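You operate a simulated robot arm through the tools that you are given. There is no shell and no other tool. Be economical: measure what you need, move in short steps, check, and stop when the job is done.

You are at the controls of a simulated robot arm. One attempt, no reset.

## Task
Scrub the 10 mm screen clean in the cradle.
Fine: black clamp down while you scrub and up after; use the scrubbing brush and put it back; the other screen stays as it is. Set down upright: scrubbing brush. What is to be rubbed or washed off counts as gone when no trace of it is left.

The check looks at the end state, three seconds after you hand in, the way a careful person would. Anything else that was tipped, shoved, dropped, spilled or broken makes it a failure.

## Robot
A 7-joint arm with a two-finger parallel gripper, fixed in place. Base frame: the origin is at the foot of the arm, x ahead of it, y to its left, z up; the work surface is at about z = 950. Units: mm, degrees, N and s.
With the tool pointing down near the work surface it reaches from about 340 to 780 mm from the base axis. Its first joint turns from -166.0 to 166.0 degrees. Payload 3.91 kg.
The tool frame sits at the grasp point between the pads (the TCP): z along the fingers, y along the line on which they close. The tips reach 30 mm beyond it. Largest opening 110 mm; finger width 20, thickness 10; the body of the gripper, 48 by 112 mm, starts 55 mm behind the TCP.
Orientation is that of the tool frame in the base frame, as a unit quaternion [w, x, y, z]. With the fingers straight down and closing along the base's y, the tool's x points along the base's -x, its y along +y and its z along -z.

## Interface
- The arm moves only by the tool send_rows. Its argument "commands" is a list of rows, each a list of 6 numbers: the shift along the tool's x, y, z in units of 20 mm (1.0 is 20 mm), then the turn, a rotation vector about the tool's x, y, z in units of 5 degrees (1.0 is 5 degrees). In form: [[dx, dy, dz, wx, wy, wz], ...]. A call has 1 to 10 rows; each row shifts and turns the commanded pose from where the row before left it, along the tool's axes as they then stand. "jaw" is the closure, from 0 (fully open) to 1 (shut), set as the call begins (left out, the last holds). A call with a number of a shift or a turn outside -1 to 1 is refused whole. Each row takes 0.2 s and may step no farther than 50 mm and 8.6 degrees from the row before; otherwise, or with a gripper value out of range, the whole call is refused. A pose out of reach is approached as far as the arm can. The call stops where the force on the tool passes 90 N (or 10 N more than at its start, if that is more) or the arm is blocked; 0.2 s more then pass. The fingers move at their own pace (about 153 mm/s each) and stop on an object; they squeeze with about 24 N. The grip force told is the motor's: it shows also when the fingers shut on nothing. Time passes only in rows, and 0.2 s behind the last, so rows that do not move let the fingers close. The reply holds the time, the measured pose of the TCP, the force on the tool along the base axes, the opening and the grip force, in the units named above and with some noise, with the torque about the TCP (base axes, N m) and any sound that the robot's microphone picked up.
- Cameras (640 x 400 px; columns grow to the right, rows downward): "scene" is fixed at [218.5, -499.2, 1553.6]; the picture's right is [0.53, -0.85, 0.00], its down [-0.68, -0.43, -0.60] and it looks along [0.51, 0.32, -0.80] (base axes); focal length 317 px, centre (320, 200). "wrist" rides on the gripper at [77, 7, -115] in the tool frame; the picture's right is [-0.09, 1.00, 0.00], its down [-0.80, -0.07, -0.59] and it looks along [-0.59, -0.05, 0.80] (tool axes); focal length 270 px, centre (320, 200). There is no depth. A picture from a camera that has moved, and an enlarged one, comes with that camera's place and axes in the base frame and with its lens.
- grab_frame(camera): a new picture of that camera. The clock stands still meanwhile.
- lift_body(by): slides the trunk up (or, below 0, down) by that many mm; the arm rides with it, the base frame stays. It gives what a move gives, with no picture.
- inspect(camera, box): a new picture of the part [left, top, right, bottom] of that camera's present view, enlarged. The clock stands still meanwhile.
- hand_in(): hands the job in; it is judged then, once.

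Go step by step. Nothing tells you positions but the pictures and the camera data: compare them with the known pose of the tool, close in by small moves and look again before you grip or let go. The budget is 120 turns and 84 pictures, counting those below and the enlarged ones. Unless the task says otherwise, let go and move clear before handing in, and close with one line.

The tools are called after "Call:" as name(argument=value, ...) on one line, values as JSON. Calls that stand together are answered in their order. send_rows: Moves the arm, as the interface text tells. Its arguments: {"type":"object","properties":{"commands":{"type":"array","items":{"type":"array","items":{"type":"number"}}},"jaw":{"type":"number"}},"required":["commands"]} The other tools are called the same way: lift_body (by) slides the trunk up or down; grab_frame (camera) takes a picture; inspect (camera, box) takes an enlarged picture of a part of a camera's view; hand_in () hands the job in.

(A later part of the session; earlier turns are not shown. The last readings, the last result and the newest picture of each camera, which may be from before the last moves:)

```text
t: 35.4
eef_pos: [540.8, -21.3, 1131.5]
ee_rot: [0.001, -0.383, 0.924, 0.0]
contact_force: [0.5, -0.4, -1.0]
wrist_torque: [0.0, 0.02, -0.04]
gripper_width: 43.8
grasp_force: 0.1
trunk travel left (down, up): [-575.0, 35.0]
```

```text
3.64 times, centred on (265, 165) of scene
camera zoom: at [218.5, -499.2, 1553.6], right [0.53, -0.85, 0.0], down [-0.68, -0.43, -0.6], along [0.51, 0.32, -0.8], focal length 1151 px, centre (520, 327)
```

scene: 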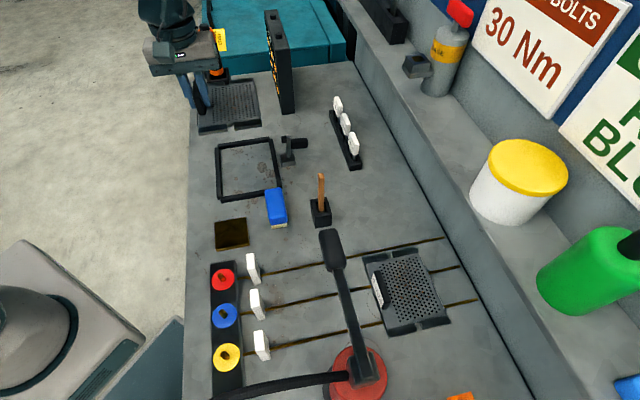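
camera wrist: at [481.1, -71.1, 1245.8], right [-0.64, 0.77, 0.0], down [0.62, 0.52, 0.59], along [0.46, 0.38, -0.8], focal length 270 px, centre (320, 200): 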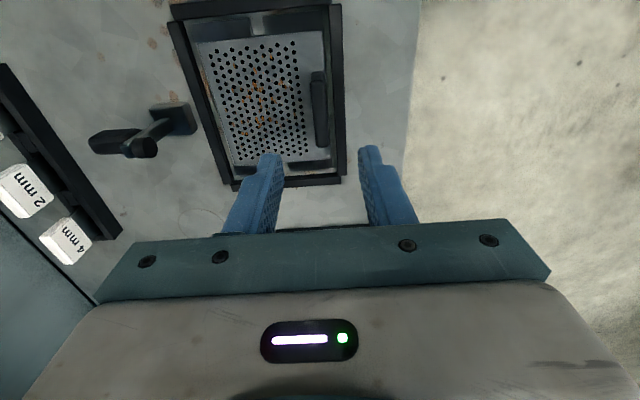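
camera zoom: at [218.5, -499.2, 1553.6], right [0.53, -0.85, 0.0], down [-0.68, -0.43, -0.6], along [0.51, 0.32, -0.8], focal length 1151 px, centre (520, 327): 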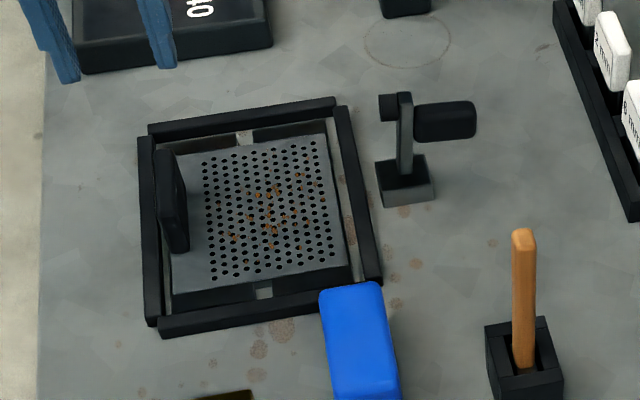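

The screen sits in the cradle. The clamp is raised, with its pad at about (654,-123,1037) and its handle pointing away from the cradle, so I'll close the fingers, go behind the handle and push it over.

Call:
send_rows(commands=[[-0.1, -1, 0, 0, 0, 0], [-0.1, -1.0, 0, 0, 0, 0], [-0.1, -1, 0, 0, 0, 0], [-0.1, -1, 0, 0, 0, 0], [0, -1, 0, 0, 0, 0], [0, -1, 0, 0, 0, 0], [0, -1, 0, 0, 0, 0], [0, -1, 0, 0, 0, 0], [0, -1, 0, 0, 0, 0], [0, -1, 0, 0, 0, 0]], jaw=1.0)

Call:
send_rows(commands=[[0, -1, 0, 0, 0, 0], [0, -0.6, 0, 0, 0, 0], [0, 0, 1, 0, 0, 0], [0, 0, 1, 0, 0, 0], [0, 0, 1, 0, 0, 0], [0, 0, 1, 0, 0, 0], [0, 0, 1, 0, 0, 0]])

Call:
inspect(camera="scene", box=[230, 90, 390, 200])

Call:
grab_frame(camera="wrist")

```text
t: 37.6
eef_pos: [688.4, -157.7, 1130.0]
ee_rot: [0.0, -0.383, 0.924, 0.001]
contact_force: [-0.4, -0.4, -0.4]
wrist_torque: [-0.03, 0.01, 0.0]
gripper_width: 0.0
grasp_force: 23.9
trunk travel left (down, up): [-575.0, 35.0]
```

```text
t: 39.2
eef_pos: [709.9, -181.3, 1029.0]
ee_rot: [0.0, -0.382, 0.924, 0.0]
contact_force: [0.2, 0.5, -0.2]
wrist_torque: [0.0, -0.01, 0.01]
gripper_width: 0.3
grasp_force: 24.2
trunk travel left (down, up): [-575.0, 35.0]
```

```text
3.64 times, centred on (310, 145) of scene
camera zoom: at [218.5, -499.2, 1553.6], right [0.53, -0.85, 0.0], down [-0.68, -0.43, -0.6], along [0.51, 0.32, -0.8], focal length 1151 px, centre (356, 400)
```

zoom: 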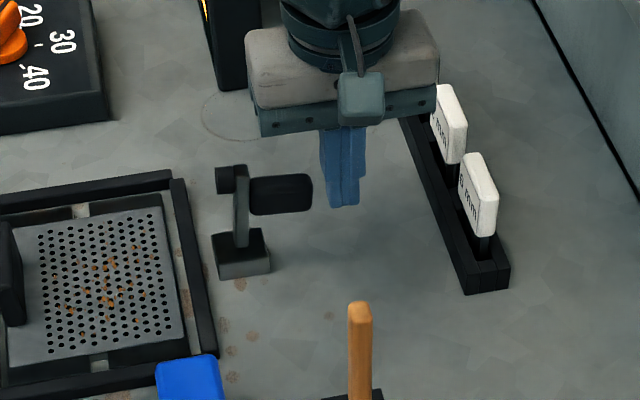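

```text
42 pictures are left
camera wrist: at [650.8, -231.2, 1143.8], right [-0.64, 0.77, 0.0], down [0.62, 0.52, 0.59], along [0.46, 0.38, -0.8], focal length 270 px, centre (320, 200)
```

wrist: 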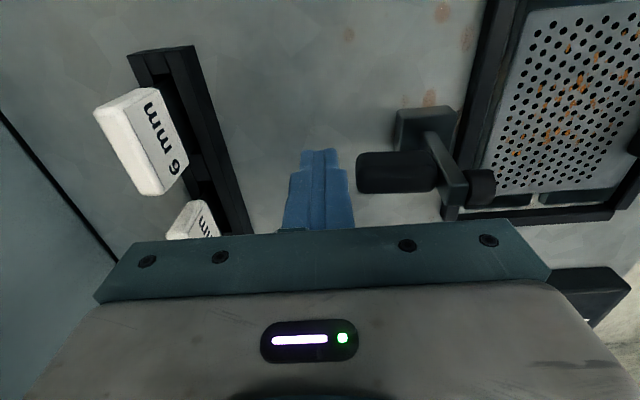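

The closed fingers are behind the handle and aligned. I'll push toward the cradle slowly.

Call:
send_rows(commands=[[0, 0.4, 0, 0, 0, 0], [0, 0.4, 0, 0, 0, 0], [0, 0.4, 0, 0, 0, 0], [0, 0.4, 0, 0, 0, 0], [0, 0.4, 0, 0, 0, 0], [0, 0.4, 0, 0, 0, 0], [0, 0.4, 0, 0, 0, 0]])

Call:
inspect(camera="scene", box=[230, 90, 390, 200])

```text
t: 40.4
eef_pos: [688.5, -160.5, 1048.5]
ee_rot: [0.019, -0.382, 0.924, -0.021]
contact_force: [0.2, -21.8, 19.9]
wrist_torque: [-0.62, 0.12, 0.12]
gripper_width: 0.2
grasp_force: 23.9
trunk travel left (down, up): [-575.0, 35.0]
stopped in row 6: the force on the tool passed its limit at 92 N (the readings are from after the stop); the commanded pose is now the measured one
```

```text
3.64 times, centred on (310, 145) of scene
camera zoom: at [218.5, -499.2, 1553.6], right [0.53, -0.85, 0.0], down [-0.68, -0.43, -0.6], along [0.51, 0.32, -0.8], focal length 1151 px, centre (356, 400)
```

zoom: 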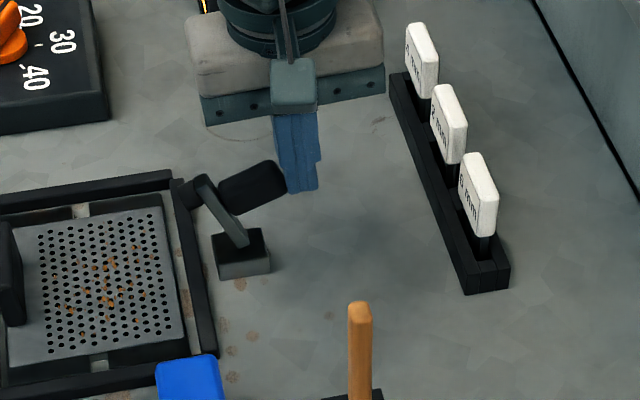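

The clamp is swinging down, about a third of the way. I'll keep pushing in smaller steps.

Call:
send_rows(commands=[[0, 0.25, 0, 0, 0, 0], [0, 0.25, 0, 0, 0, 0], [0, 0.25, 0, 0, 0, 0], [0, 0.25, 0, 0, 0, 0], [0, 0.25, 0, 0, 0, 0], [0, 0.25, 0, 0, 0, 0]])

Call:
inspect(camera="scene", box=[230, 90, 390, 200])

```text
t: 41.8
eef_pos: [662.2, -132.6, 1059.9]
ee_rot: [0.027, -0.384, 0.923, -0.023]
contact_force: [-17.6, -12.0, 76.6]
wrist_torque: [-0.15, 1.05, 0.13]
gripper_width: 0.0
grasp_force: 24.0
trunk travel left (down, up): [-575.0, 35.0]
```

```text
3.64 times, centred on (310, 145) of scene
camera zoom: at [218.5, -499.2, 1553.6], right [0.53, -0.85, 0.0], down [-0.68, -0.43, -0.6], along [0.51, 0.32, -0.8], focal length 1151 px, centre (356, 400)
```

zoom: 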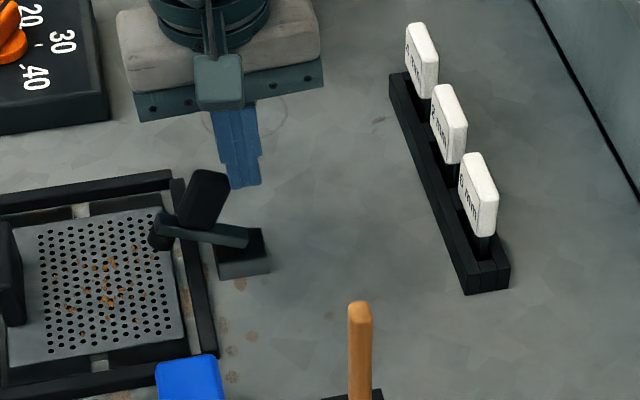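

The clamp looks nearly down, and the fingertips are pressing on something (77 N). I'll rise a little, then inspect.

Call:
send_rows(commands=[[0, 0, -0.5, 0, 0, 0], [0, 0, -0.5, 0, 0, 0], [0, 0, -0.5, 0, 0, 0]])

Call:
inspect(camera="scene", box=[250, 120, 330, 180])

Call:
grab_frame(camera="wrist")

```text
t: 42.6
eef_pos: [668.5, -133.7, 1070.5]
ee_rot: [0.016, -0.383, 0.923, -0.014]
contact_force: [-0.3, -0.7, -0.5]
wrist_torque: [0.04, 0.0, 0.01]
gripper_width: 0.0
grasp_force: 24.0
trunk travel left (down, up): [-575.0, 35.0]
```

```text
6.67 times, centred on (290, 150) of scene
camera zoom: at [218.5, -499.2, 1553.6], right [0.53, -0.85, 0.0], down [-0.68, -0.43, -0.6], along [0.51, 0.32, -0.8], focal length 2111 px, centre (520, 533)
```

zoom: 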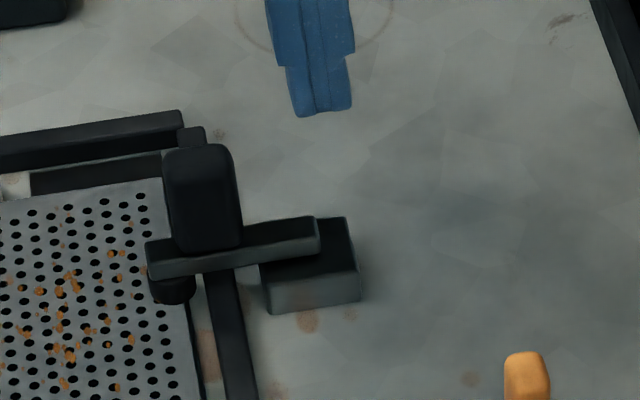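

```text
38 pictures are left
camera wrist: at [603.8, -182.2, 1183.3], right [-0.64, 0.77, -0.04], down [0.59, 0.53, 0.61], along [0.49, 0.37, -0.79], focal length 270 px, centre (320, 200)
```

wrist: 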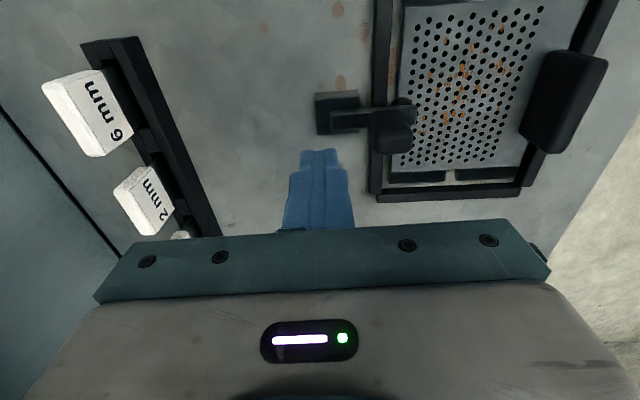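

The clamp is down: its pad sits on the plate and its handle is upright. I'll straighten the tool, rise, and hover over the blue block with the jaw open to look at it and at the rust.

Call:
send_rows(commands=[[0, 0, -1, -0.44, 0.22, 0], [0, 0, -1, 0, 0, 0], [0, 0, -1, 0, 0, 0], [0.9, 0.4, 0, 0, 0, 0], [0.95, 0.4, 0, 0, 0, 0], [0.95, 0.4, 0, 0, 0, 0], [0.95, 0.4, 0, 0, 0, 0], [0.95, 0.4, 0, 0, 0, 0]])

Call:
inspect(camera="scene", box=[210, 130, 300, 210])

Call:
send_rows(commands=[[0.95, 0.4, 0, 0, 0, 0], [0.95, 0.4, 0, 0, 0, 0], [0.95, 0.3, 0, 0, 0, 0]], jaw=0.3)

Call:
grab_frame(camera="wrist")

```text
t: 44.4
eef_pos: [574.3, -171.9, 1134.8]
ee_rot: [0.0, -0.383, 0.924, -0.001]
contact_force: [0.5, 0.5, 0.3]
wrist_torque: [0.0, -0.02, 0.0]
gripper_width: 0.0
grasp_force: 24.3
trunk travel left (down, up): [-575.0, 35.0]
```

```text
5.00 times, centred on (255, 170) of scene
camera zoom: at [218.5, -499.2, 1553.6], right [0.53, -0.85, 0.0], down [-0.68, -0.43, -0.6], along [0.51, 0.32, -0.8], focal length 1583 px, centre (645, 350)
```

zoom: 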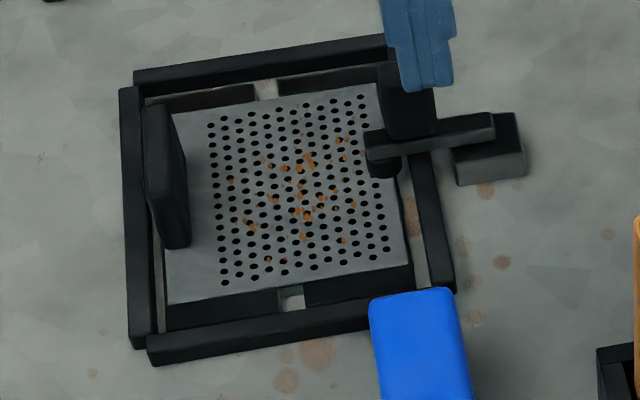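

```text
t: 45.2
eef_pos: [516.2, -197.5, 1132.3]
ee_rot: [0.0, -0.383, 0.924, -0.002]
contact_force: [0.7, -0.4, 0.8]
wrist_torque: [0.0, 0.03, -0.04]
gripper_width: 76.9
grasp_force: 0.0
trunk travel left (down, up): [-575.0, 35.0]
```

```text
36 pictures are left
camera wrist: at [456.8, -248.1, 1247.3], right [-0.64, 0.77, 0.0], down [0.62, 0.52, 0.59], along [0.46, 0.38, -0.8], focal length 270 px, centre (320, 200)
```

wrist: 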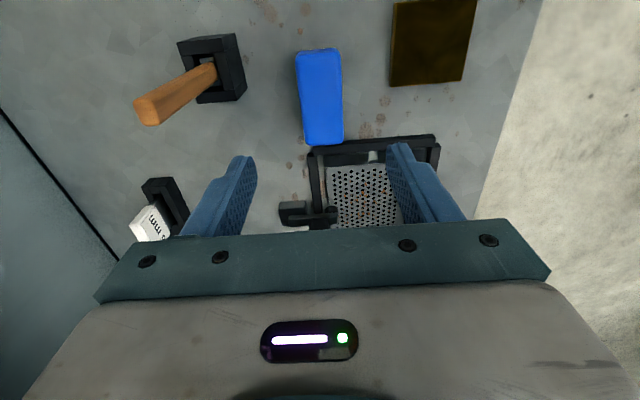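

The block is centred about 4 mm ahead and 3 mm to the side of the TCP, and measures about 89 × 39 mm. I'll descend and grip it near its base.

Call:
send_rows(commands=[[-0.22, 0.13, 0.8, 0, 0, 0], [0, 0, 1, 0, 0, 0], [0, 0, 1, 0, 0, 0], [0, 0, 1, 0, 0, 0], [0, 0, 1, 0, 0, 0], [0, 0, 1, 0, 0, 0], [0, 0, 0.7, 0, 0, 0], [0, 0, 0.5, 0, 0, 0]])

Call:
inspect(camera="scene", box=[230, 150, 330, 240])

```text
t: 47.0
eef_pos: [519.9, -194.7, 992.8]
ee_rot: [0.0, -0.383, 0.924, -0.002]
contact_force: [0.6, 0.5, 0.4]
wrist_torque: [-0.01, -0.02, 0.02]
gripper_width: 76.9
grasp_force: 0.1
trunk travel left (down, up): [-575.0, 35.0]
```

```text
4.44 times, centred on (280, 195) of scene
camera zoom: at [218.5, -499.2, 1553.6], right [0.53, -0.85, 0.0], down [-0.68, -0.43, -0.6], along [0.51, 0.32, -0.8], focal length 1407 px, centre (498, 222)
```

zoom: 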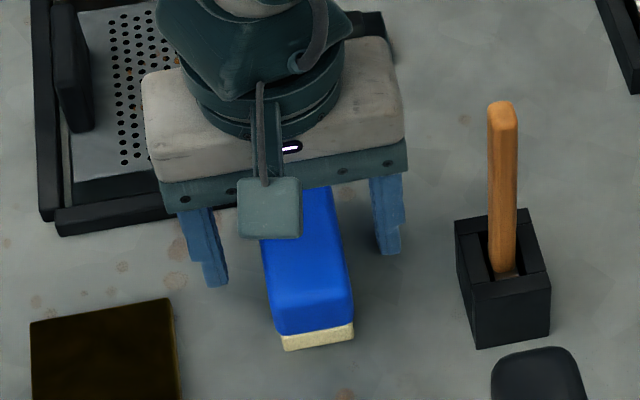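

The fingers straddle the block. I'll close and lift, then tilt it to check the underside.

Call:
send_rows(commands=[[0, 0, 0, 0, 0, 0], [0, 0, 0, 0, 0, 0], [0, 0, 0, 0, 0, 0], [0, 0, 0, 0, 0, 0]], jaw=1.0)

Call:
send_rows(commands=[[0, 0, -0.2, 0, 0, 0], [0, 0, -0.5, 0, 0, 0], [0, 0, -1, 0, 0, 0], [0, 0, -1, 0, 0, 0], [0, 0, -1, 0, 0, 0], [0, 0, -1, 0, 0, 0], [0, 0, -1, 0, 0, 0]])

Call:
send_rows(commands=[[0, 0, 0, 0, -1, 0], [0, 0, 0, 0, -1, 0], [0, 0, 0, 0, -1, 0], [0, 0, 0, 0, -1, 0], [0, 0, 0, 0, -1, 0], [0, 0, 0, 0, -1, 0], [0, 0, 0, 0, -1, 0], [0, 0, 0, 0, -1, 0]])

Call:
inspect(camera="scene", box=[220, 110, 360, 220])

```text
t: 48.0
eef_pos: [520.0, -192.6, 993.4]
ee_rot: [0.0, -0.383, 0.924, -0.003]
contact_force: [-0.2, 0.9, -0.5]
wrist_torque: [0.04, 0.01, -0.04]
gripper_width: 39.3
grasp_force: 24.1
trunk travel left (down, up): [-575.0, 35.0]
```

```text
t: 49.6
eef_pos: [518.3, -192.0, 1105.1]
ee_rot: [0.0, -0.384, 0.923, -0.002]
contact_force: [-0.3, -1.0, -0.7]
wrist_torque: [0.03, -0.01, -0.04]
gripper_width: 39.6
grasp_force: 24.3
trunk travel left (down, up): [-575.0, 35.0]
```

```text
t: 51.4
eef_pos: [520.0, -191.5, 1106.8]
ee_rot: [0.316, -0.36, 0.868, 0.129]
contact_force: [-0.7, 0.0, -1.3]
wrist_torque: [-0.02, 0.02, 0.02]
gripper_width: 39.8
grasp_force: 24.1
trunk travel left (down, up): [-575.0, 35.0]
```

```text
3.64 times, centred on (290, 165) of scene
camera zoom: at [218.5, -499.2, 1553.6], right [0.53, -0.85, 0.0], down [-0.68, -0.43, -0.6], along [0.51, 0.32, -0.8], focal length 1151 px, centre (429, 327)
```

zoom: 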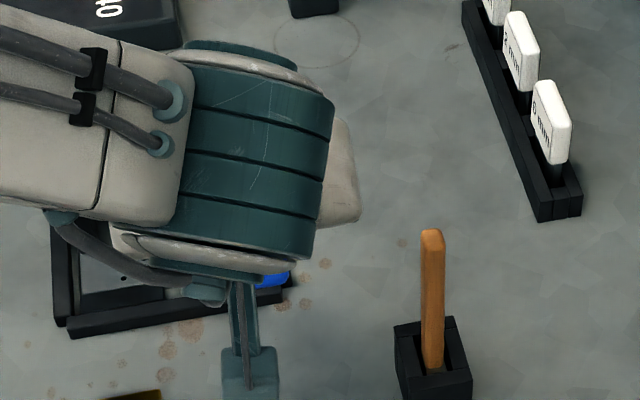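

That tilted it the wrong way. I'll tilt the other way so the underside faces the scene camera.

Call:
send_rows(commands=[[0, 0, 0, 0, 1, 0], [0, 0, 0, 0, 1, 0], [0, 0, 0, 0, 1, 0], [0, 0, 0, 0, 1, 0], [0, 0, 0, 0, 1, 0], [0, 0, 0, 0, 1, 0], [0, 0, 0, 0, 1, 0], [0, 0, 0, 0, 1, 0]])

Call:
send_rows(commands=[[0, 0, 0, 0, 1, 0], [0, 0, 0, 0, 1, 0], [0, 0, 0, 0, 1, 0], [0, 0, 0, 0, 1, 0], [0, 0, 0, 0, 1, 0], [0, 0, 0, 0, 1, 0], [0, 0, 0, 0, 1, 0], [0, 0, 0, 0, 1, 0], [0, 0, 0, 0, 1, 0], [0, 0, 0, 0, 1, 0]])

Call:
inspect(camera="scene", box=[220, 110, 360, 220])

```text
t: 53.2
eef_pos: [519.4, -192.2, 1105.7]
ee_rot: [-0.001, -0.382, 0.924, -0.002]
contact_force: [0.0, -0.2, -0.7]
wrist_torque: [-0.02, -0.02, 0.01]
gripper_width: 39.6
grasp_force: 23.7
trunk travel left (down, up): [-575.0, 35.0]
```

```text
t: 55.4
eef_pos: [518.5, -191.7, 1107.2]
ee_rot: [-0.392, -0.346, 0.837, -0.163]
contact_force: [0.3, -0.1, -1.2]
wrist_torque: [-0.01, -0.01, 0.01]
gripper_width: 39.6
grasp_force: 23.3
trunk travel left (down, up): [-575.0, 35.0]
```

```text
3.64 times, centred on (290, 165) of scene
camera zoom: at [218.5, -499.2, 1553.6], right [0.53, -0.85, 0.0], down [-0.68, -0.43, -0.6], along [0.51, 0.32, -0.8], focal length 1151 px, centre (429, 327)
```

zoom: 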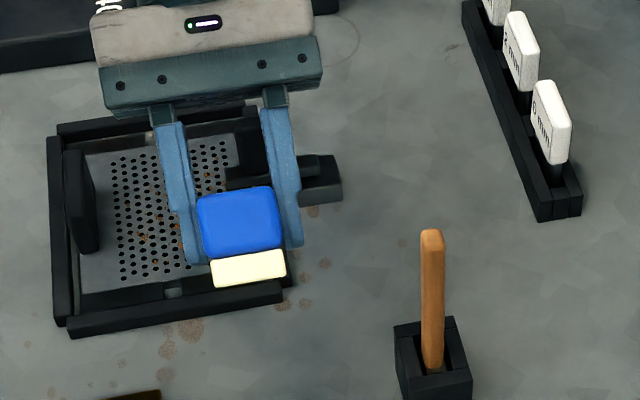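

Call:
inspect(camera="scene", box=[258, 150, 298, 180])

```text
13.33 times, centred on (278, 165) of scene
camera zoom: at [218.5, -499.2, 1553.6], right [0.53, -0.85, 0.0], down [-0.68, -0.43, -0.6], along [0.51, 0.32, -0.8], focal length 4222 px, centre (880, 667)
```

zoom: 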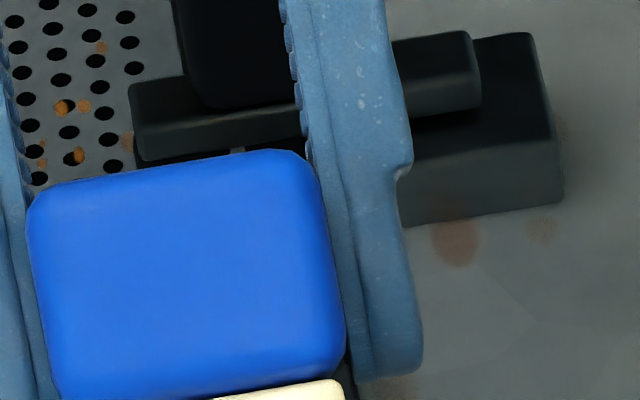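

The block has an inset cream bristle pad, so I'm treating it as the scrubbing brush. I'll level it, carry it over the screen, and descend to just above the plate.

Call:
send_rows(commands=[[0, 0, 0, 0, -1, 0], [0, 0, 0, 0, -1, 0], [0, 0, 0, 0, -1, 0], [0, 0, 0, 0, -1, 0], [0, 0, 0, 0, -1, 0], [0, 0, 0, 0, -1, 0], [0, 0, 0, 0, -1, 0], [0, 0, 0, 0, -1, 0], [0, 0, 0, 0, -1, 0], [0, 0, 0, 0, -1, 0]])

Call:
send_rows(commands=[[-0.5, 0.1, -0.5, 0, 0, 0], [-0.85, 0.31, 0, 0, 0, 0], [-0.85, 0.31, 0, 0, 0, 0], [-0.85, 0.31, 0, 0, 0, 0], [-0.85, 0.31, 0, 0, 0, 0], [-0.85, 0.31, 0, 0, 0, 0], [-0.85, 0.31, 0, 0, 0, 0], [-0.85, 0.31, 0, 0, 0, 0], [-0.85, 0.31, 0, 0, 0, 0], [0, 0, 0, 0, 0, 0]])

Call:
grab_frame(camera="wrist")

```text
t: 57.6
eef_pos: [520.3, -192.1, 1106.6]
ee_rot: [0.0, -0.383, 0.924, -0.002]
contact_force: [0.6, -0.4, -0.8]
wrist_torque: [0.01, -0.01, -0.03]
gripper_width: 39.7
grasp_force: 24.0
trunk travel left (down, up): [-575.0, 35.0]
```

```text
t: 59.8
eef_pos: [585.8, -52.6, 1115.7]
ee_rot: [0.0, -0.383, 0.924, -0.002]
contact_force: [-0.7, -0.4, -1.3]
wrist_torque: [-0.02, -0.02, -0.01]
gripper_width: 39.5
grasp_force: 23.9
trunk travel left (down, up): [-575.0, 35.0]
```

```text
31 pictures are left
camera wrist: at [526.5, -101.6, 1230.4], right [-0.64, 0.77, 0.0], down [0.62, 0.52, 0.59], along [0.46, 0.38, -0.81], focal length 270 px, centre (320, 200)
```

wrist: 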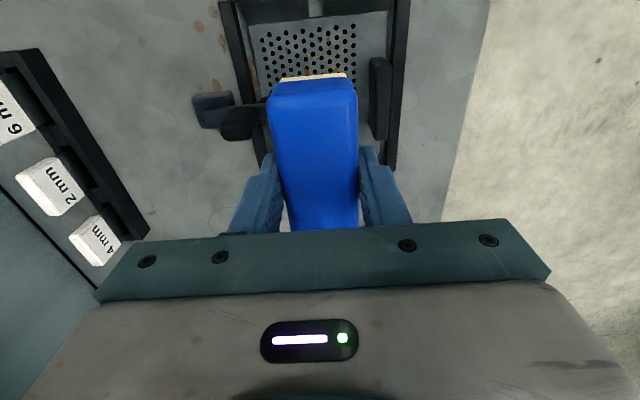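

The brush is centred between the grip plate and the clamp. I'll descend to just above the plate.

Call:
send_rows(commands=[[0, 0, 1, 0, 0, 0], [0, 0, 1, 0, 0, 0], [0, 0, 1, 0, 0, 0], [0, 0, 1, 0, 0, 0], [0, 0, 0.7, 0, 0, 0], [0, 0, 0.3, 0, 0, 0]])

Call:
send_rows(commands=[[0, 0, 0.15, 0, 0, 0], [0, 0, 0.1, 0, 0, 0]])

Call:
send_rows(commands=[[0, 0, 0.1, 0, 0, 0], [0, 0, 0, 0, 0, 0]])

```text
t: 61.2
eef_pos: [587.2, -53.1, 1015.3]
ee_rot: [0.0, -0.383, 0.924, -0.002]
contact_force: [0.4, 0.3, -1.0]
wrist_torque: [0.0, 0.0, 0.01]
gripper_width: 39.6
grasp_force: 24.0
trunk travel left (down, up): [-575.0, 35.0]
```

```text
t: 61.8
eef_pos: [586.4, -52.4, 1010.3]
ee_rot: [0.0, -0.383, 0.924, -0.001]
contact_force: [0.1, -0.8, -0.7]
wrist_torque: [-0.05, -0.02, 0.04]
gripper_width: 40.0
grasp_force: 24.1
trunk travel left (down, up): [-575.0, 35.0]
```

```text
t: 62.4
eef_pos: [586.7, -52.9, 1007.0]
ee_rot: [0.0, -0.383, 0.924, -0.002]
contact_force: [0.6, 0.8, -1.5]
wrist_torque: [-0.02, 0.06, -0.02]
gripper_width: 39.7
grasp_force: 24.1
trunk travel left (down, up): [-575.0, 35.0]
```

Call:
send_rows(commands=[[0, 0, 0.1, 0, 0, 0], [0, 0, 0, 0, 0, 0]])

Call:
send_rows(commands=[[0, 0, 0.1, 0, 0, 0], [0, 0, 0, 0, 0, 0]])

Call:
send_rows(commands=[[0, 0, 0.05, 0, 0, 0], [0, 0, 0, 0, 0, 0]])

```text
t: 63.0
eef_pos: [585.5, -51.3, 1006.1]
ee_rot: [0.0, -0.383, 0.924, -0.003]
contact_force: [0.6, 0.2, -0.6]
wrist_torque: [0.03, -0.02, 0.0]
gripper_width: 39.5
grasp_force: 24.0
trunk travel left (down, up): [-575.0, 35.0]
```

```text
t: 63.6
eef_pos: [585.3, -52.2, 1003.7]
ee_rot: [0.0, -0.382, 0.924, -0.002]
contact_force: [0.8, -0.3, 0.3]
wrist_torque: [-0.02, -0.03, 0.0]
gripper_width: 39.4
grasp_force: 24.0
trunk travel left (down, up): [-575.0, 35.0]
```

```text
t: 64.2
eef_pos: [586.3, -52.4, 1004.4]
ee_rot: [0.0, -0.382, 0.924, -0.002]
contact_force: [-0.9, 0.1, -1.7]
wrist_torque: [0.0, 0.0, 0.02]
gripper_width: 40.0
grasp_force: 23.6
trunk travel left (down, up): [-575.0, 35.0]
```

Call:
send_rows(commands=[[0, 0, 0.1, 0, 0, 0], [0, 0, 0, 0, 0, 0]])

Call:
send_rows(commands=[[0, 0, 0.1, 0, 0, 0], [0, 0, 0, 0, 0, 0]])

Call:
send_rows(commands=[[0, 0, 0.1, 0, 0, 0], [0, 0, 0, 0, 0, 0]])

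```text
t: 64.8
eef_pos: [586.7, -52.7, 1001.4]
ee_rot: [0.001, -0.382, 0.924, -0.003]
contact_force: [0.8, 0.6, -0.4]
wrist_torque: [-0.03, -0.02, 0.0]
gripper_width: 39.5
grasp_force: 24.2
trunk travel left (down, up): [-575.0, 35.0]
```

```text
t: 65.4
eef_pos: [585.8, -53.5, 1000.7]
ee_rot: [0.0, -0.382, 0.924, -0.003]
contact_force: [0.4, 0.8, 11.0]
wrist_torque: [-0.16, 0.38, -0.01]
gripper_width: 39.9
grasp_force: 23.4
trunk travel left (down, up): [-575.0, 35.0]
```

```text
t: 66.0
eef_pos: [585.4, -54.5, 999.3]
ee_rot: [0.0, -0.382, 0.924, -0.001]
contact_force: [2.6, -0.1, 17.6]
wrist_torque: [0.09, 0.01, 0.01]
gripper_width: 39.6
grasp_force: 23.9
trunk travel left (down, up): [-575.0, 35.0]
```

Contact at 17.6 N. I'll scrub lengthwise now.

Call:
send_rows(commands=[[-0.6, 0, 0, 0, 0, 0], [-0.6, 0, 0, 0, 0, 0], [-0.5, 0, 0, 0, 0, 0], [0.6, 0, 0, 0, 0, 0], [0.6, 0, 0, 0, 0, 0], [0.6, 0, 0, 0, 0, 0], [0.6, 0, 0, 0, 0, 0], [0.6, 0, 0, 0, 0, 0], [0.4, 0, 0, 0, 0, 0], [-0.5, 0, 0, 0, 0, 0]])

Call:
send_rows(commands=[[-0.6, 0, 0, 0, 0, 0], [-0.6, 0, 0, 0, 0, 0], [-0.6, 0, 0, 0, 0, 0], [-0.6, 0, 0, 0, 0, 0], [-0.5, 0, 0, 0, 0, 0], [0.6, 0, 0, 0, 0, 0], [0.6, 0, 0, 0, 0, 0], [0.6, 0, 0, 0, 0, 0], [0.6, 0, 0, 0, 0, 0], [1, 0, 0, 0, 0, 0]])

Call:
inspect(camera="scene", box=[210, 120, 310, 210])

```text
t: 68.2
eef_pos: [567.5, -70.8, 998.2]
ee_rot: [0.0, -0.383, 0.924, -0.002]
contact_force: [-0.3, -0.9, 5.6]
wrist_torque: [0.07, 0.02, -0.06]
gripper_width: 39.9
grasp_force: 23.8
trunk travel left (down, up): [-575.0, 35.0]
```

```text
t: 70.4
eef_pos: [561.1, -77.6, 997.8]
ee_rot: [0.0, -0.383, 0.924, -0.002]
contact_force: [-0.7, -0.1, 5.3]
wrist_torque: [-0.11, 0.33, -0.04]
gripper_width: 39.6
grasp_force: 23.5
trunk travel left (down, up): [-575.0, 35.0]
```

```text
4.44 times, centred on (260, 165) of scene
camera zoom: at [218.5, -499.2, 1553.6], right [0.53, -0.85, 0.0], down [-0.68, -0.43, -0.6], along [0.51, 0.32, -0.8], focal length 1407 px, centre (587, 356)
```

zoom: 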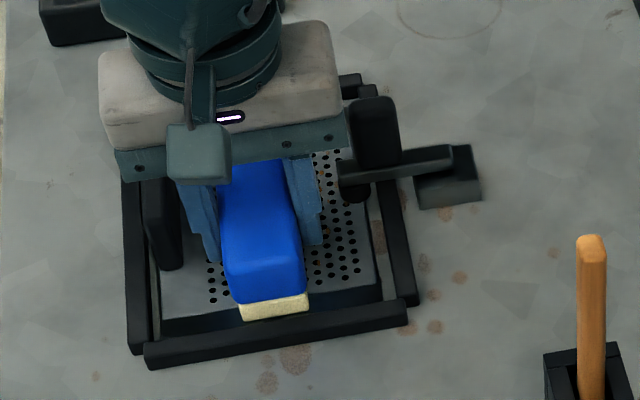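

Next I'll scrub the strip next to the grip plate, then the strip next to the clamp.

Call:
send_rows(commands=[[0, 0.45, 0.05, 0, 0, 0], [-0.72, 0, 0, 0, 0, 0], [-0.72, 0, 0, 0, 0, 0], [-0.72, 0, 0, 0, 0, 0], [-0.72, 0, 0, 0, 0, 0], [-0.72, 0, 0, 0, 0, 0], [0.9, 0, 0, 0, 0, 0], [0.9, 0, 0, 0, 0, 0], [0.9, 0, 0, 0, 0, 0], [0.9, 0, 0, 0, 0, 0]])

Call:
send_rows(commands=[[0, -0.85, 0, 0, 0, 0], [-0.72, 0, 0, 0, 0, 0], [-0.72, 0, 0, 0, 0, 0], [-0.72, 0, 0, 0, 0, 0], [-0.72, 0, 0, 0, 0, 0], [-0.72, 0, 0, 0, 0, 0], [0.9, 0, 0, 0, 0, 0], [0.9, 0, 0, 0, 0, 0], [0.9, 0, 0, 0, 0, 0], [0.9, 0, 0, 0, 0, 0]])

Call:
send_rows(commands=[[0, -0.45, 0, 0, 0, 0], [-0.3, 0, 0, 0, 0, 0], [0.3, 0, 0, 0, 0, 0], [0, 0.45, 0, 0, 0, 0], [-0.9, 0, 0, 0, 0, 0], [-0.9, 0, 0, 0, 0, 0], [-0.9, 0, 0, 0, 0, 0], [-0.9, 0, 0, 0, 0, 0], [0, -0.45, 0, 0, 0, 0], [0.3, 0, 0, 0, 0, 0]])

```text
t: 72.6
eef_pos: [554.4, -68.6, 997.0]
ee_rot: [0.0, -0.383, 0.924, -0.002]
contact_force: [1.4, 1.7, 17.4]
wrist_torque: [0.19, 0.03, -0.01]
gripper_width: 39.7
grasp_force: 24.3
trunk travel left (down, up): [-575.0, 35.0]
```

```text
t: 74.8
eef_pos: [567.2, -83.4, 997.4]
ee_rot: [0.0, -0.382, 0.924, -0.001]
contact_force: [0.1, -0.8, -0.5]
wrist_torque: [0.0, -0.02, -0.03]
gripper_width: 39.5
grasp_force: 24.1
trunk travel left (down, up): [-575.0, 35.0]
```

```text
t: 77.0
eef_pos: [621.2, -42.9, 996.7]
ee_rot: [0.0, -0.382, 0.924, -0.002]
contact_force: [0.0, 0.3, -0.8]
wrist_torque: [0.03, 0.02, 0.0]
gripper_width: 39.7
grasp_force: 23.6
trunk travel left (down, up): [-575.0, 35.0]
```

The contact force dropped, so the brush has slid up a little in the grip. I'll lift clear and check what is left.

Call:
send_rows(commands=[[0, 0.4, -1, 0, 0, 0], [0, 0, -1, 0, 0, 0], [0, 0, -1, 0, 0, 0], [0, 0, -1, 0, 0, 0], [-1, 0, -1, 0, 0, 0], [-1, 0, 0, 0, 0, 0], [-1, 0, 0, 0, 0, 0], [-1, 0, 0, 0, 0, 0]])

Call:
inspect(camera="scene", box=[210, 130, 290, 205])

```text
t: 78.8
eef_pos: [672.3, 22.7, 1097.2]
ee_rot: [0.0, -0.383, 0.924, -0.002]
contact_force: [0.3, 0.4, -0.9]
wrist_torque: [-0.02, -0.01, 0.02]
gripper_width: 39.6
grasp_force: 24.4
trunk travel left (down, up): [-575.0, 35.0]
```

```text
5.33 times, centred on (250, 168) of scene
camera zoom: at [218.5, -499.2, 1553.6], right [0.53, -0.85, 0.0], down [-0.68, -0.43, -0.6], along [0.51, 0.32, -0.8], focal length 1689 px, centre (693, 373)
```

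zoom: 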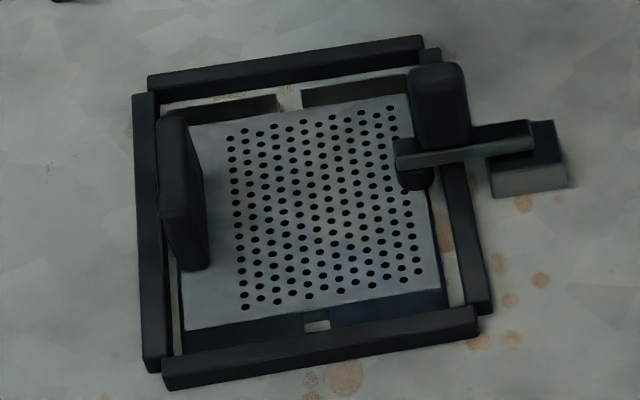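

The rust looks gone, so the blue brush works. I'll zoom in for traces.

Call:
inspect(camera="scene", box=[230, 143, 268, 170])

Call:
inspect(camera="scene", box=[232, 163, 278, 195])

```text
14.81 times, centred on (249, 156) of scene
camera zoom: at [218.5, -499.2, 1553.6], right [0.53, -0.85, 0.0], down [-0.68, -0.43, -0.6], along [0.51, 0.32, -0.8], focal length 4691 px, centre (1372, 844)
```

zoom: 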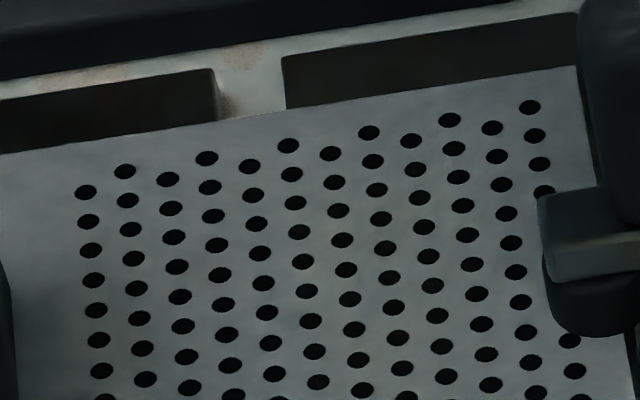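

```text
12.50 times, centred on (255, 179) of scene
camera zoom: at [218.5, -499.2, 1553.6], right [0.53, -0.85, 0.0], down [-0.68, -0.43, -0.6], along [0.51, 0.32, -0.8], focal length 3958 px, centre (1132, 462)
```

zoom: 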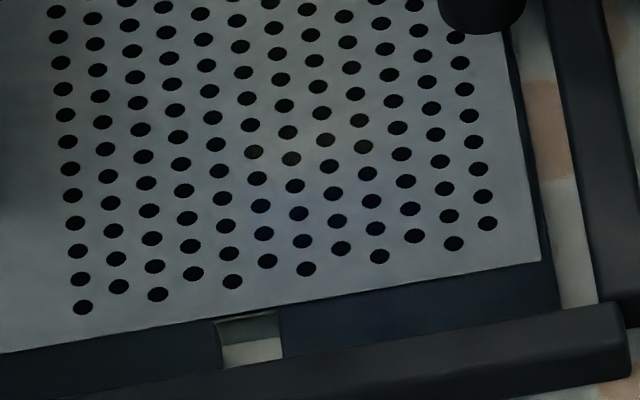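

It looks spotless, but two hole edges may have a faint tint. For safety I'll make one more firm pass over the middle with contact restored.

Call:
send_rows(commands=[[0.95, 0.48, 0, 0, 0, 0], [0.95, 0, 0, 0, 0, 0], [0.95, 0, 0, 0, 0, 0], [0.95, 0, 0, 0, 0, 0], [0.95, 0, 0, 0, 0, 0], [0.95, 0, 0, 0, 0, 0], [0, 0, 0.9, 0, 0, 0], [0, 0, 1, 0, 0, 0], [0, 0, 1, 0, 0, 0], [0, 0, 1, 0, 0, 0]])

Call:
send_rows(commands=[[0, 0, 0.5, 0, 0, 0], [0, 0, 0.4, 0, 0, 0], [0, 0, 0.15, 0, 0, 0], [0, 0, 0, 0, 0, 0]])

Call:
send_rows(commands=[[0, 0, 0.1, 0, 0, 0], [0, 0, 0, 0, 0, 0]])

```text
t: 81.0
eef_pos: [584.5, -56.3, 1019.3]
ee_rot: [0.0, -0.384, 0.923, -0.003]
contact_force: [-0.1, 0.0, -0.7]
wrist_torque: [-0.02, 0.02, 0.06]
gripper_width: 39.8
grasp_force: 24.3
trunk travel left (down, up): [-575.0, 35.0]
```

```text
t: 82.0
eef_pos: [582.8, -56.0, 998.5]
ee_rot: [0.001, -0.382, 0.924, -0.002]
contact_force: [0.1, 0.7, 0.0]
wrist_torque: [0.02, 0.0, 0.02]
gripper_width: 39.4
grasp_force: 24.1
trunk travel left (down, up): [-575.0, 35.0]
```

```text
t: 82.6
eef_pos: [584.1, -55.6, 996.7]
ee_rot: [0.0, -0.383, 0.924, -0.002]
contact_force: [-1.0, 0.8, 5.8]
wrist_torque: [0.05, 0.16, 0.02]
gripper_width: 39.7
grasp_force: 23.9
trunk travel left (down, up): [-575.0, 35.0]
```

Call:
send_rows(commands=[[0, 0, 0.08, 0, 0, 0], [-0.7, 0, 0, 0, 0, 0], [-0.7, 0, 0, 0, 0, 0], [0.8, 0, 0, 0, 0, 0], [0.8, 0, 0, 0, 0, 0], [0.8, 0, 0, 0, 0, 0], [0.6, 0, 0, 0, 0, 0], [-0.8, 0, 0, 0, 0, 0], [-0.8, 0, 0, 0, 0, 0], [0, 0, 0, 0, 0, 0]])

Call:
send_rows(commands=[[0, 0.4, 0.08, 0, 0, 0], [-0.7, 0, 0, 0, 0, 0], [-0.7, 0, 0, 0, 0, 0], [0.8, 0, 0, 0, 0, 0], [0.8, 0, 0, 0, 0, 0], [0.8, 0, 0, 0, 0, 0], [0.6, 0, 0, 0, 0, 0], [-0.8, 0, 0, 0, 0, 0], [-0.4, 0, 0, 0, 0, 0], [0, 0, 0, 0, 0, 0]])

Call:
send_rows(commands=[[0, -0.7, 0.08, 0, 0, 0], [-0.7, 0, 0, 0, 0, 0], [-0.7, 0, 0, 0, 0, 0], [0.8, 0, 0, 0, 0, 0], [0.8, 0, 0, 0, 0, 0], [0.8, 0, 0, 0, 0, 0], [-0.8, 0, 0, 0, 0, 0], [-0.8, 0, 0, 0, 0, 0], [0, 0.3, 0, 0, 0, 0]])

```text
t: 84.8
eef_pos: [583.3, -54.1, 994.1]
ee_rot: [-0.002, -0.382, 0.924, -0.001]
contact_force: [0.8, 0.1, 0.0]
wrist_torque: [0.03, -0.01, 0.01]
gripper_width: 39.4
grasp_force: 23.9
trunk travel left (down, up): [-575.0, 35.0]
```

```text
t: 87.0
eef_pos: [572.6, -53.9, 992.6]
ee_rot: [0.0, -0.383, 0.924, -0.001]
contact_force: [-0.3, 0.4, 2.4]
wrist_torque: [0.11, -0.04, 0.03]
gripper_width: 39.7
grasp_force: 23.6
trunk travel left (down, up): [-575.0, 35.0]
```

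```text
t: 89.0
eef_pos: [585.6, -52.5, 990.3]
ee_rot: [-0.001, -0.383, 0.924, -0.001]
contact_force: [0.8, 0.2, -1.3]
wrist_torque: [-0.02, -0.02, 0.01]
gripper_width: 39.7
grasp_force: 23.3
trunk travel left (down, up): [-575.0, 35.0]
```

That's enough scrubbing. I'll lift, carry the brush back over its spot, and check both the screen and how the brush sits in the grip.

Call:
send_rows(commands=[[0, 0, -1, 0, 0, 0], [0, 0, -1, 0, 0, 0], [0, 0, -1, 0, 0, 0], [0, 0, -1, 0, 0, 0], [0, 0, -1, 0, 0, 0], [0, 0, -1, 0, 0, 0]])

Call:
send_rows(commands=[[0.92, -0.33, 0, 0, 0, 0], [0.92, -0.33, 0, 0, 0, 0], [0.92, -0.33, 0, 0, 0, 0], [0.92, -0.33, 0, 0, 0, 0], [0.92, -0.33, 0, 0, 0, 0], [0.92, -0.33, 0, 0, 0, 0], [0.92, -0.33, 0, 0, 0, 0], [0.92, -0.33, 0, 0, 0, 0], [0, 0, 0, 0, 0, 0]])

Call:
grab_frame(camera="wrist")

Call:
inspect(camera="scene", box=[220, 130, 320, 220])

```text
t: 90.4
eef_pos: [587.5, -50.9, 1109.6]
ee_rot: [0.0, -0.383, 0.924, -0.002]
contact_force: [0.5, 1.1, -0.9]
wrist_torque: [0.01, -0.01, 0.0]
gripper_width: 39.8
grasp_force: 23.6
trunk travel left (down, up): [-575.0, 35.0]
```

```text
t: 92.4
eef_pos: [519.8, -191.1, 1111.6]
ee_rot: [-0.001, -0.382, 0.924, -0.002]
contact_force: [0.4, 0.2, -0.7]
wrist_torque: [0.01, -0.01, -0.01]
gripper_width: 39.8
grasp_force: 23.9
trunk travel left (down, up): [-575.0, 35.0]
```

```text
26 pictures are left
camera wrist: at [459.9, -241.6, 1225.9], right [-0.64, 0.77, 0.0], down [0.62, 0.52, 0.59], along [0.46, 0.38, -0.8], focal length 270 px, centre (320, 200)
```

wrist: 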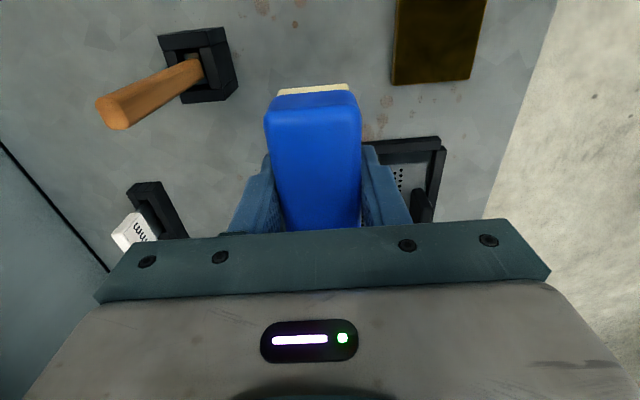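

```text
4.44 times, centred on (270, 175) of scene
camera zoom: at [218.5, -499.2, 1553.6], right [0.53, -0.85, 0.0], down [-0.68, -0.43, -0.6], along [0.51, 0.32, -0.8], focal length 1407 px, centre (542, 311)
```

zoom: 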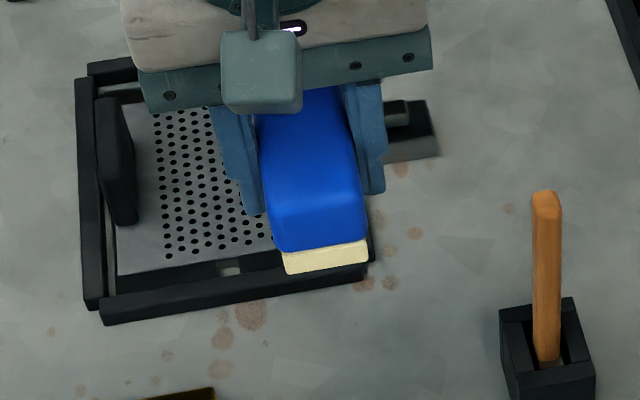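

The brush sits about 2 mm further forward and 10 mm higher in the grip. I'll compensate for that and lower it to its original spot.

Call:
send_rows(commands=[[0.15, -0.06, 0.9, 0, 0, 0], [0, 0, 1, 0, 0, 0], [0, 0, 1, 0, 0, 0], [0, 0, 1, 0, 0, 0], [0, 0, 1, 0, 0, 0], [0, 0, 0.8, 0, 0, 0], [0, 0, 0.3, 0, 0, 0], [0, 0, 0, 0, 0, 0]])

Call:
send_rows(commands=[[0, 0, 0.1, 0, 0, 0], [0, 0, 0, 0, 0, 0]])

Call:
send_rows(commands=[[0, 0, 0.1, 0, 0, 0], [0, 0, 0, 0, 0, 0]])

Call:
inspect(camera="scene", box=[230, 150, 330, 240])

```text
t: 94.2
eef_pos: [518.3, -194.9, 990.9]
ee_rot: [0.0, -0.383, 0.924, -0.002]
contact_force: [-0.1, -0.2, -1.1]
wrist_torque: [0.01, -0.01, 0.02]
gripper_width: 39.4
grasp_force: 23.7
trunk travel left (down, up): [-575.0, 35.0]
```

```text
t: 94.8
eef_pos: [519.2, -196.6, 989.2]
ee_rot: [0.0, -0.383, 0.924, -0.002]
contact_force: [0.0, 0.4, -0.4]
wrist_torque: [0.01, 0.0, 0.02]
gripper_width: 39.6
grasp_force: 24.2
trunk travel left (down, up): [-575.0, 35.0]
```

```text
t: 95.4
eef_pos: [520.2, -196.6, 986.7]
ee_rot: [0.0, -0.383, 0.924, -0.002]
contact_force: [-0.8, 0.2, -1.3]
wrist_torque: [0.01, 0.03, 0.0]
gripper_width: 39.7
grasp_force: 24.4
trunk travel left (down, up): [-575.0, 35.0]
```

```text
4.44 times, centred on (280, 195) of scene
camera zoom: at [218.5, -499.2, 1553.6], right [0.53, -0.85, 0.0], down [-0.68, -0.43, -0.6], along [0.51, 0.32, -0.8], focal length 1407 px, centre (498, 222)
```

zoom: 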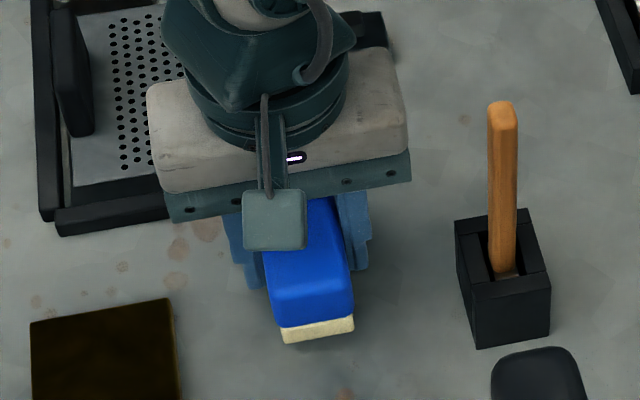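

It is still a few mm above the table, so I'll continue down.

Call:
send_rows(commands=[[0, 0, 0.1, 0, 0, 0], [0, 0, 0, 0, 0, 0]])

Call:
send_rows(commands=[[0, 0, 0.1, 0, 0, 0], [0, 0, 0, 0, 0, 0]])

```text
t: 96.0
eef_pos: [519.2, -194.5, 985.1]
ee_rot: [0.0, -0.382, 0.924, -0.002]
contact_force: [-0.3, 0.3, -1.0]
wrist_torque: [0.01, 0.01, 0.01]
gripper_width: 39.8
grasp_force: 24.0
trunk travel left (down, up): [-575.0, 35.0]
```

```text
t: 96.6
eef_pos: [519.4, -195.4, 984.2]
ee_rot: [-0.001, -0.383, 0.924, -0.002]
contact_force: [-0.2, -0.6, -0.6]
wrist_torque: [0.02, -0.02, 0.0]
gripper_width: 40.0
grasp_force: 23.7
trunk travel left (down, up): [-575.0, 35.0]
```

Call:
send_rows(commands=[[0, 0, 0.08, 0, 0, 0], [0, 0, 0, 0, 0, 0]])

Call:
send_rows(commands=[[0, 0, 0.06, 0, 0, 0], [0, 0, 0, 0, 0, 0]])

```text
t: 97.2
eef_pos: [519.3, -195.7, 982.4]
ee_rot: [0.0, -0.383, 0.924, -0.002]
contact_force: [-0.1, 0.2, 4.2]
wrist_torque: [0.09, 0.07, -0.05]
gripper_width: 39.7
grasp_force: 24.4
trunk travel left (down, up): [-575.0, 35.0]
```

```text
t: 97.8
eef_pos: [519.0, -194.8, 980.3]
ee_rot: [0.001, -0.383, 0.924, -0.003]
contact_force: [1.2, -0.5, 15.2]
wrist_torque: [-0.08, 0.27, 0.0]
gripper_width: 39.5
grasp_force: 24.2
trunk travel left (down, up): [-575.0, 35.0]
```

The brush is on the table. I'll release and rise.

Call:
send_rows(commands=[[0, 0, 0, 0, 0, 0], [0, 0, 0, 0, 0, 0]], jaw=0.35)

Call:
send_rows(commands=[[0, 0, -0.4, 0, 0, 0], [0, 0, -1, 0, 0, 0], [0, 0, -1, 0, 0, 0], [0, 0, -1, 0, 0, 0], [0, 0, -1, 0, 0, 0], [0, 0, -1, 0, 0, 0], [0, 0, -1, 0, 0, 0], [0, 0, -1, 0, 0, 0]])

Call:
grab_frame(camera="wrist")

Call:
inspect(camera="scene", box=[220, 120, 340, 230])

```text
t: 98.4
eef_pos: [518.7, -196.0, 979.6]
ee_rot: [0.0, -0.382, 0.924, -0.001]
contact_force: [0.6, -2.6, 4.3]
wrist_torque: [0.11, 0.13, 0.03]
gripper_width: 70.2
grasp_force: 0.0
trunk travel left (down, up): [-575.0, 35.0]
```

```text
t: 100.2
eef_pos: [518.9, -196.2, 1128.1]
ee_rot: [0.0, -0.382, 0.924, -0.002]
contact_force: [0.7, 0.2, -0.3]
wrist_torque: [-0.03, 0.03, 0.04]
gripper_width: 71.6
grasp_force: 0.1
trunk travel left (down, up): [-575.0, 35.0]
```

```text
23 pictures are left
camera wrist: at [459.5, -245.4, 1242.8], right [-0.64, 0.77, 0.0], down [0.62, 0.52, 0.59], along [0.46, 0.38, -0.81], focal length 270 px, centre (320, 200)
```

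wrist: 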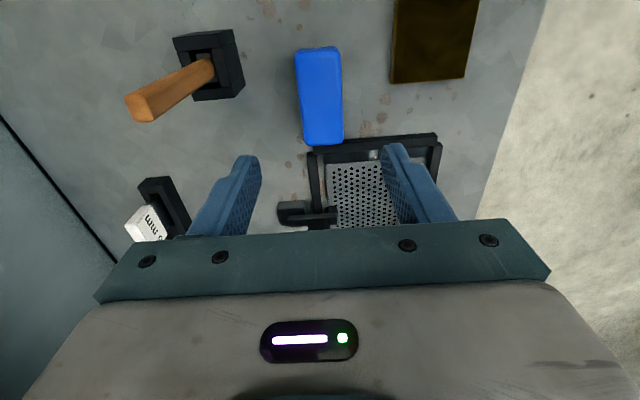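

```text
3.64 times, centred on (280, 175) of scene
camera zoom: at [218.5, -499.2, 1553.6], right [0.53, -0.85, 0.0], down [-0.68, -0.43, -0.6], along [0.51, 0.32, -0.8], focal length 1151 px, centre (466, 291)
```

zoom: 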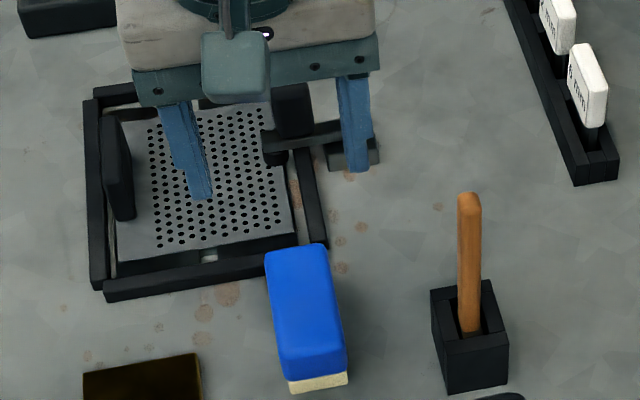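

The brush is back upright in its spot. Next I'll raise the clamp with closed fingers, starting on the cradle side of its handle.

Call:
send_rows(commands=[[-0.93, 0.15, 0, 0, 0, 0], [-0.93, 0.15, 0, 0, 0, 0], [-0.93, 0.15, 0, 0, 0, 0], [-0.93, 0.15, 0, 0, 0, 0], [-0.93, 0.15, 0, 0, 0, 0], [-0.93, 0.15, 0, 0, 0, 0], [-0.93, 0.15, 0, 0, 0, 0], [-0.91, 0.15, 0, 0, 0, 0], [0, 0, 0.5, 0, 0, 0], [0, 0, 0.7, 0, 0, 0]], jaw=1.0)

Call:
grab_frame(camera="wrist")

Call:
inspect(camera="scene", box=[220, 110, 320, 200])

```text
t: 102.4
eef_pos: [606.1, -72.6, 1103.9]
ee_rot: [-0.001, -0.382, 0.924, -0.002]
contact_force: [0.3, 0.0, 0.8]
wrist_torque: [-0.04, -0.01, 0.0]
gripper_width: 0.0
grasp_force: 24.5
trunk travel left (down, up): [-575.0, 35.0]
```

```text
21 pictures are left
camera wrist: at [547.0, -122.3, 1218.7], right [-0.64, 0.77, 0.0], down [0.62, 0.52, 0.59], along [0.46, 0.38, -0.81], focal length 270 px, centre (320, 200)
```

wrist: 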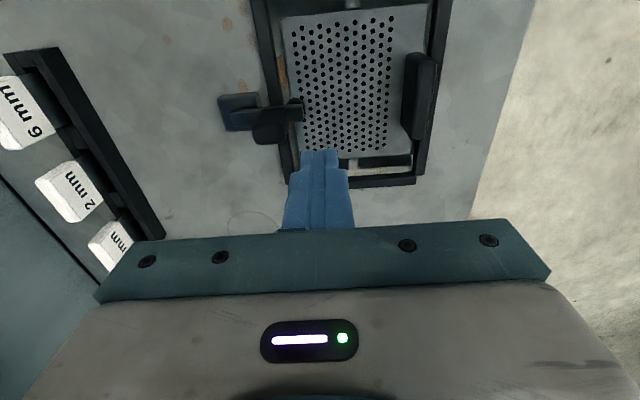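

```text
4.44 times, centred on (270, 155) of scene
camera zoom: at [218.5, -499.2, 1553.6], right [0.53, -0.85, 0.0], down [-0.68, -0.43, -0.6], along [0.51, 0.32, -0.8], focal length 1407 px, centre (542, 400)
```

zoom: 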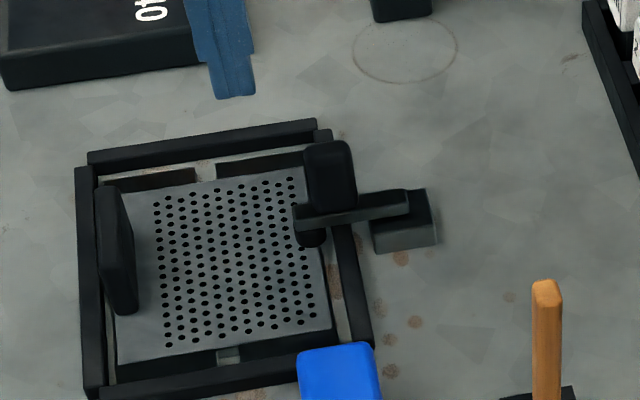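

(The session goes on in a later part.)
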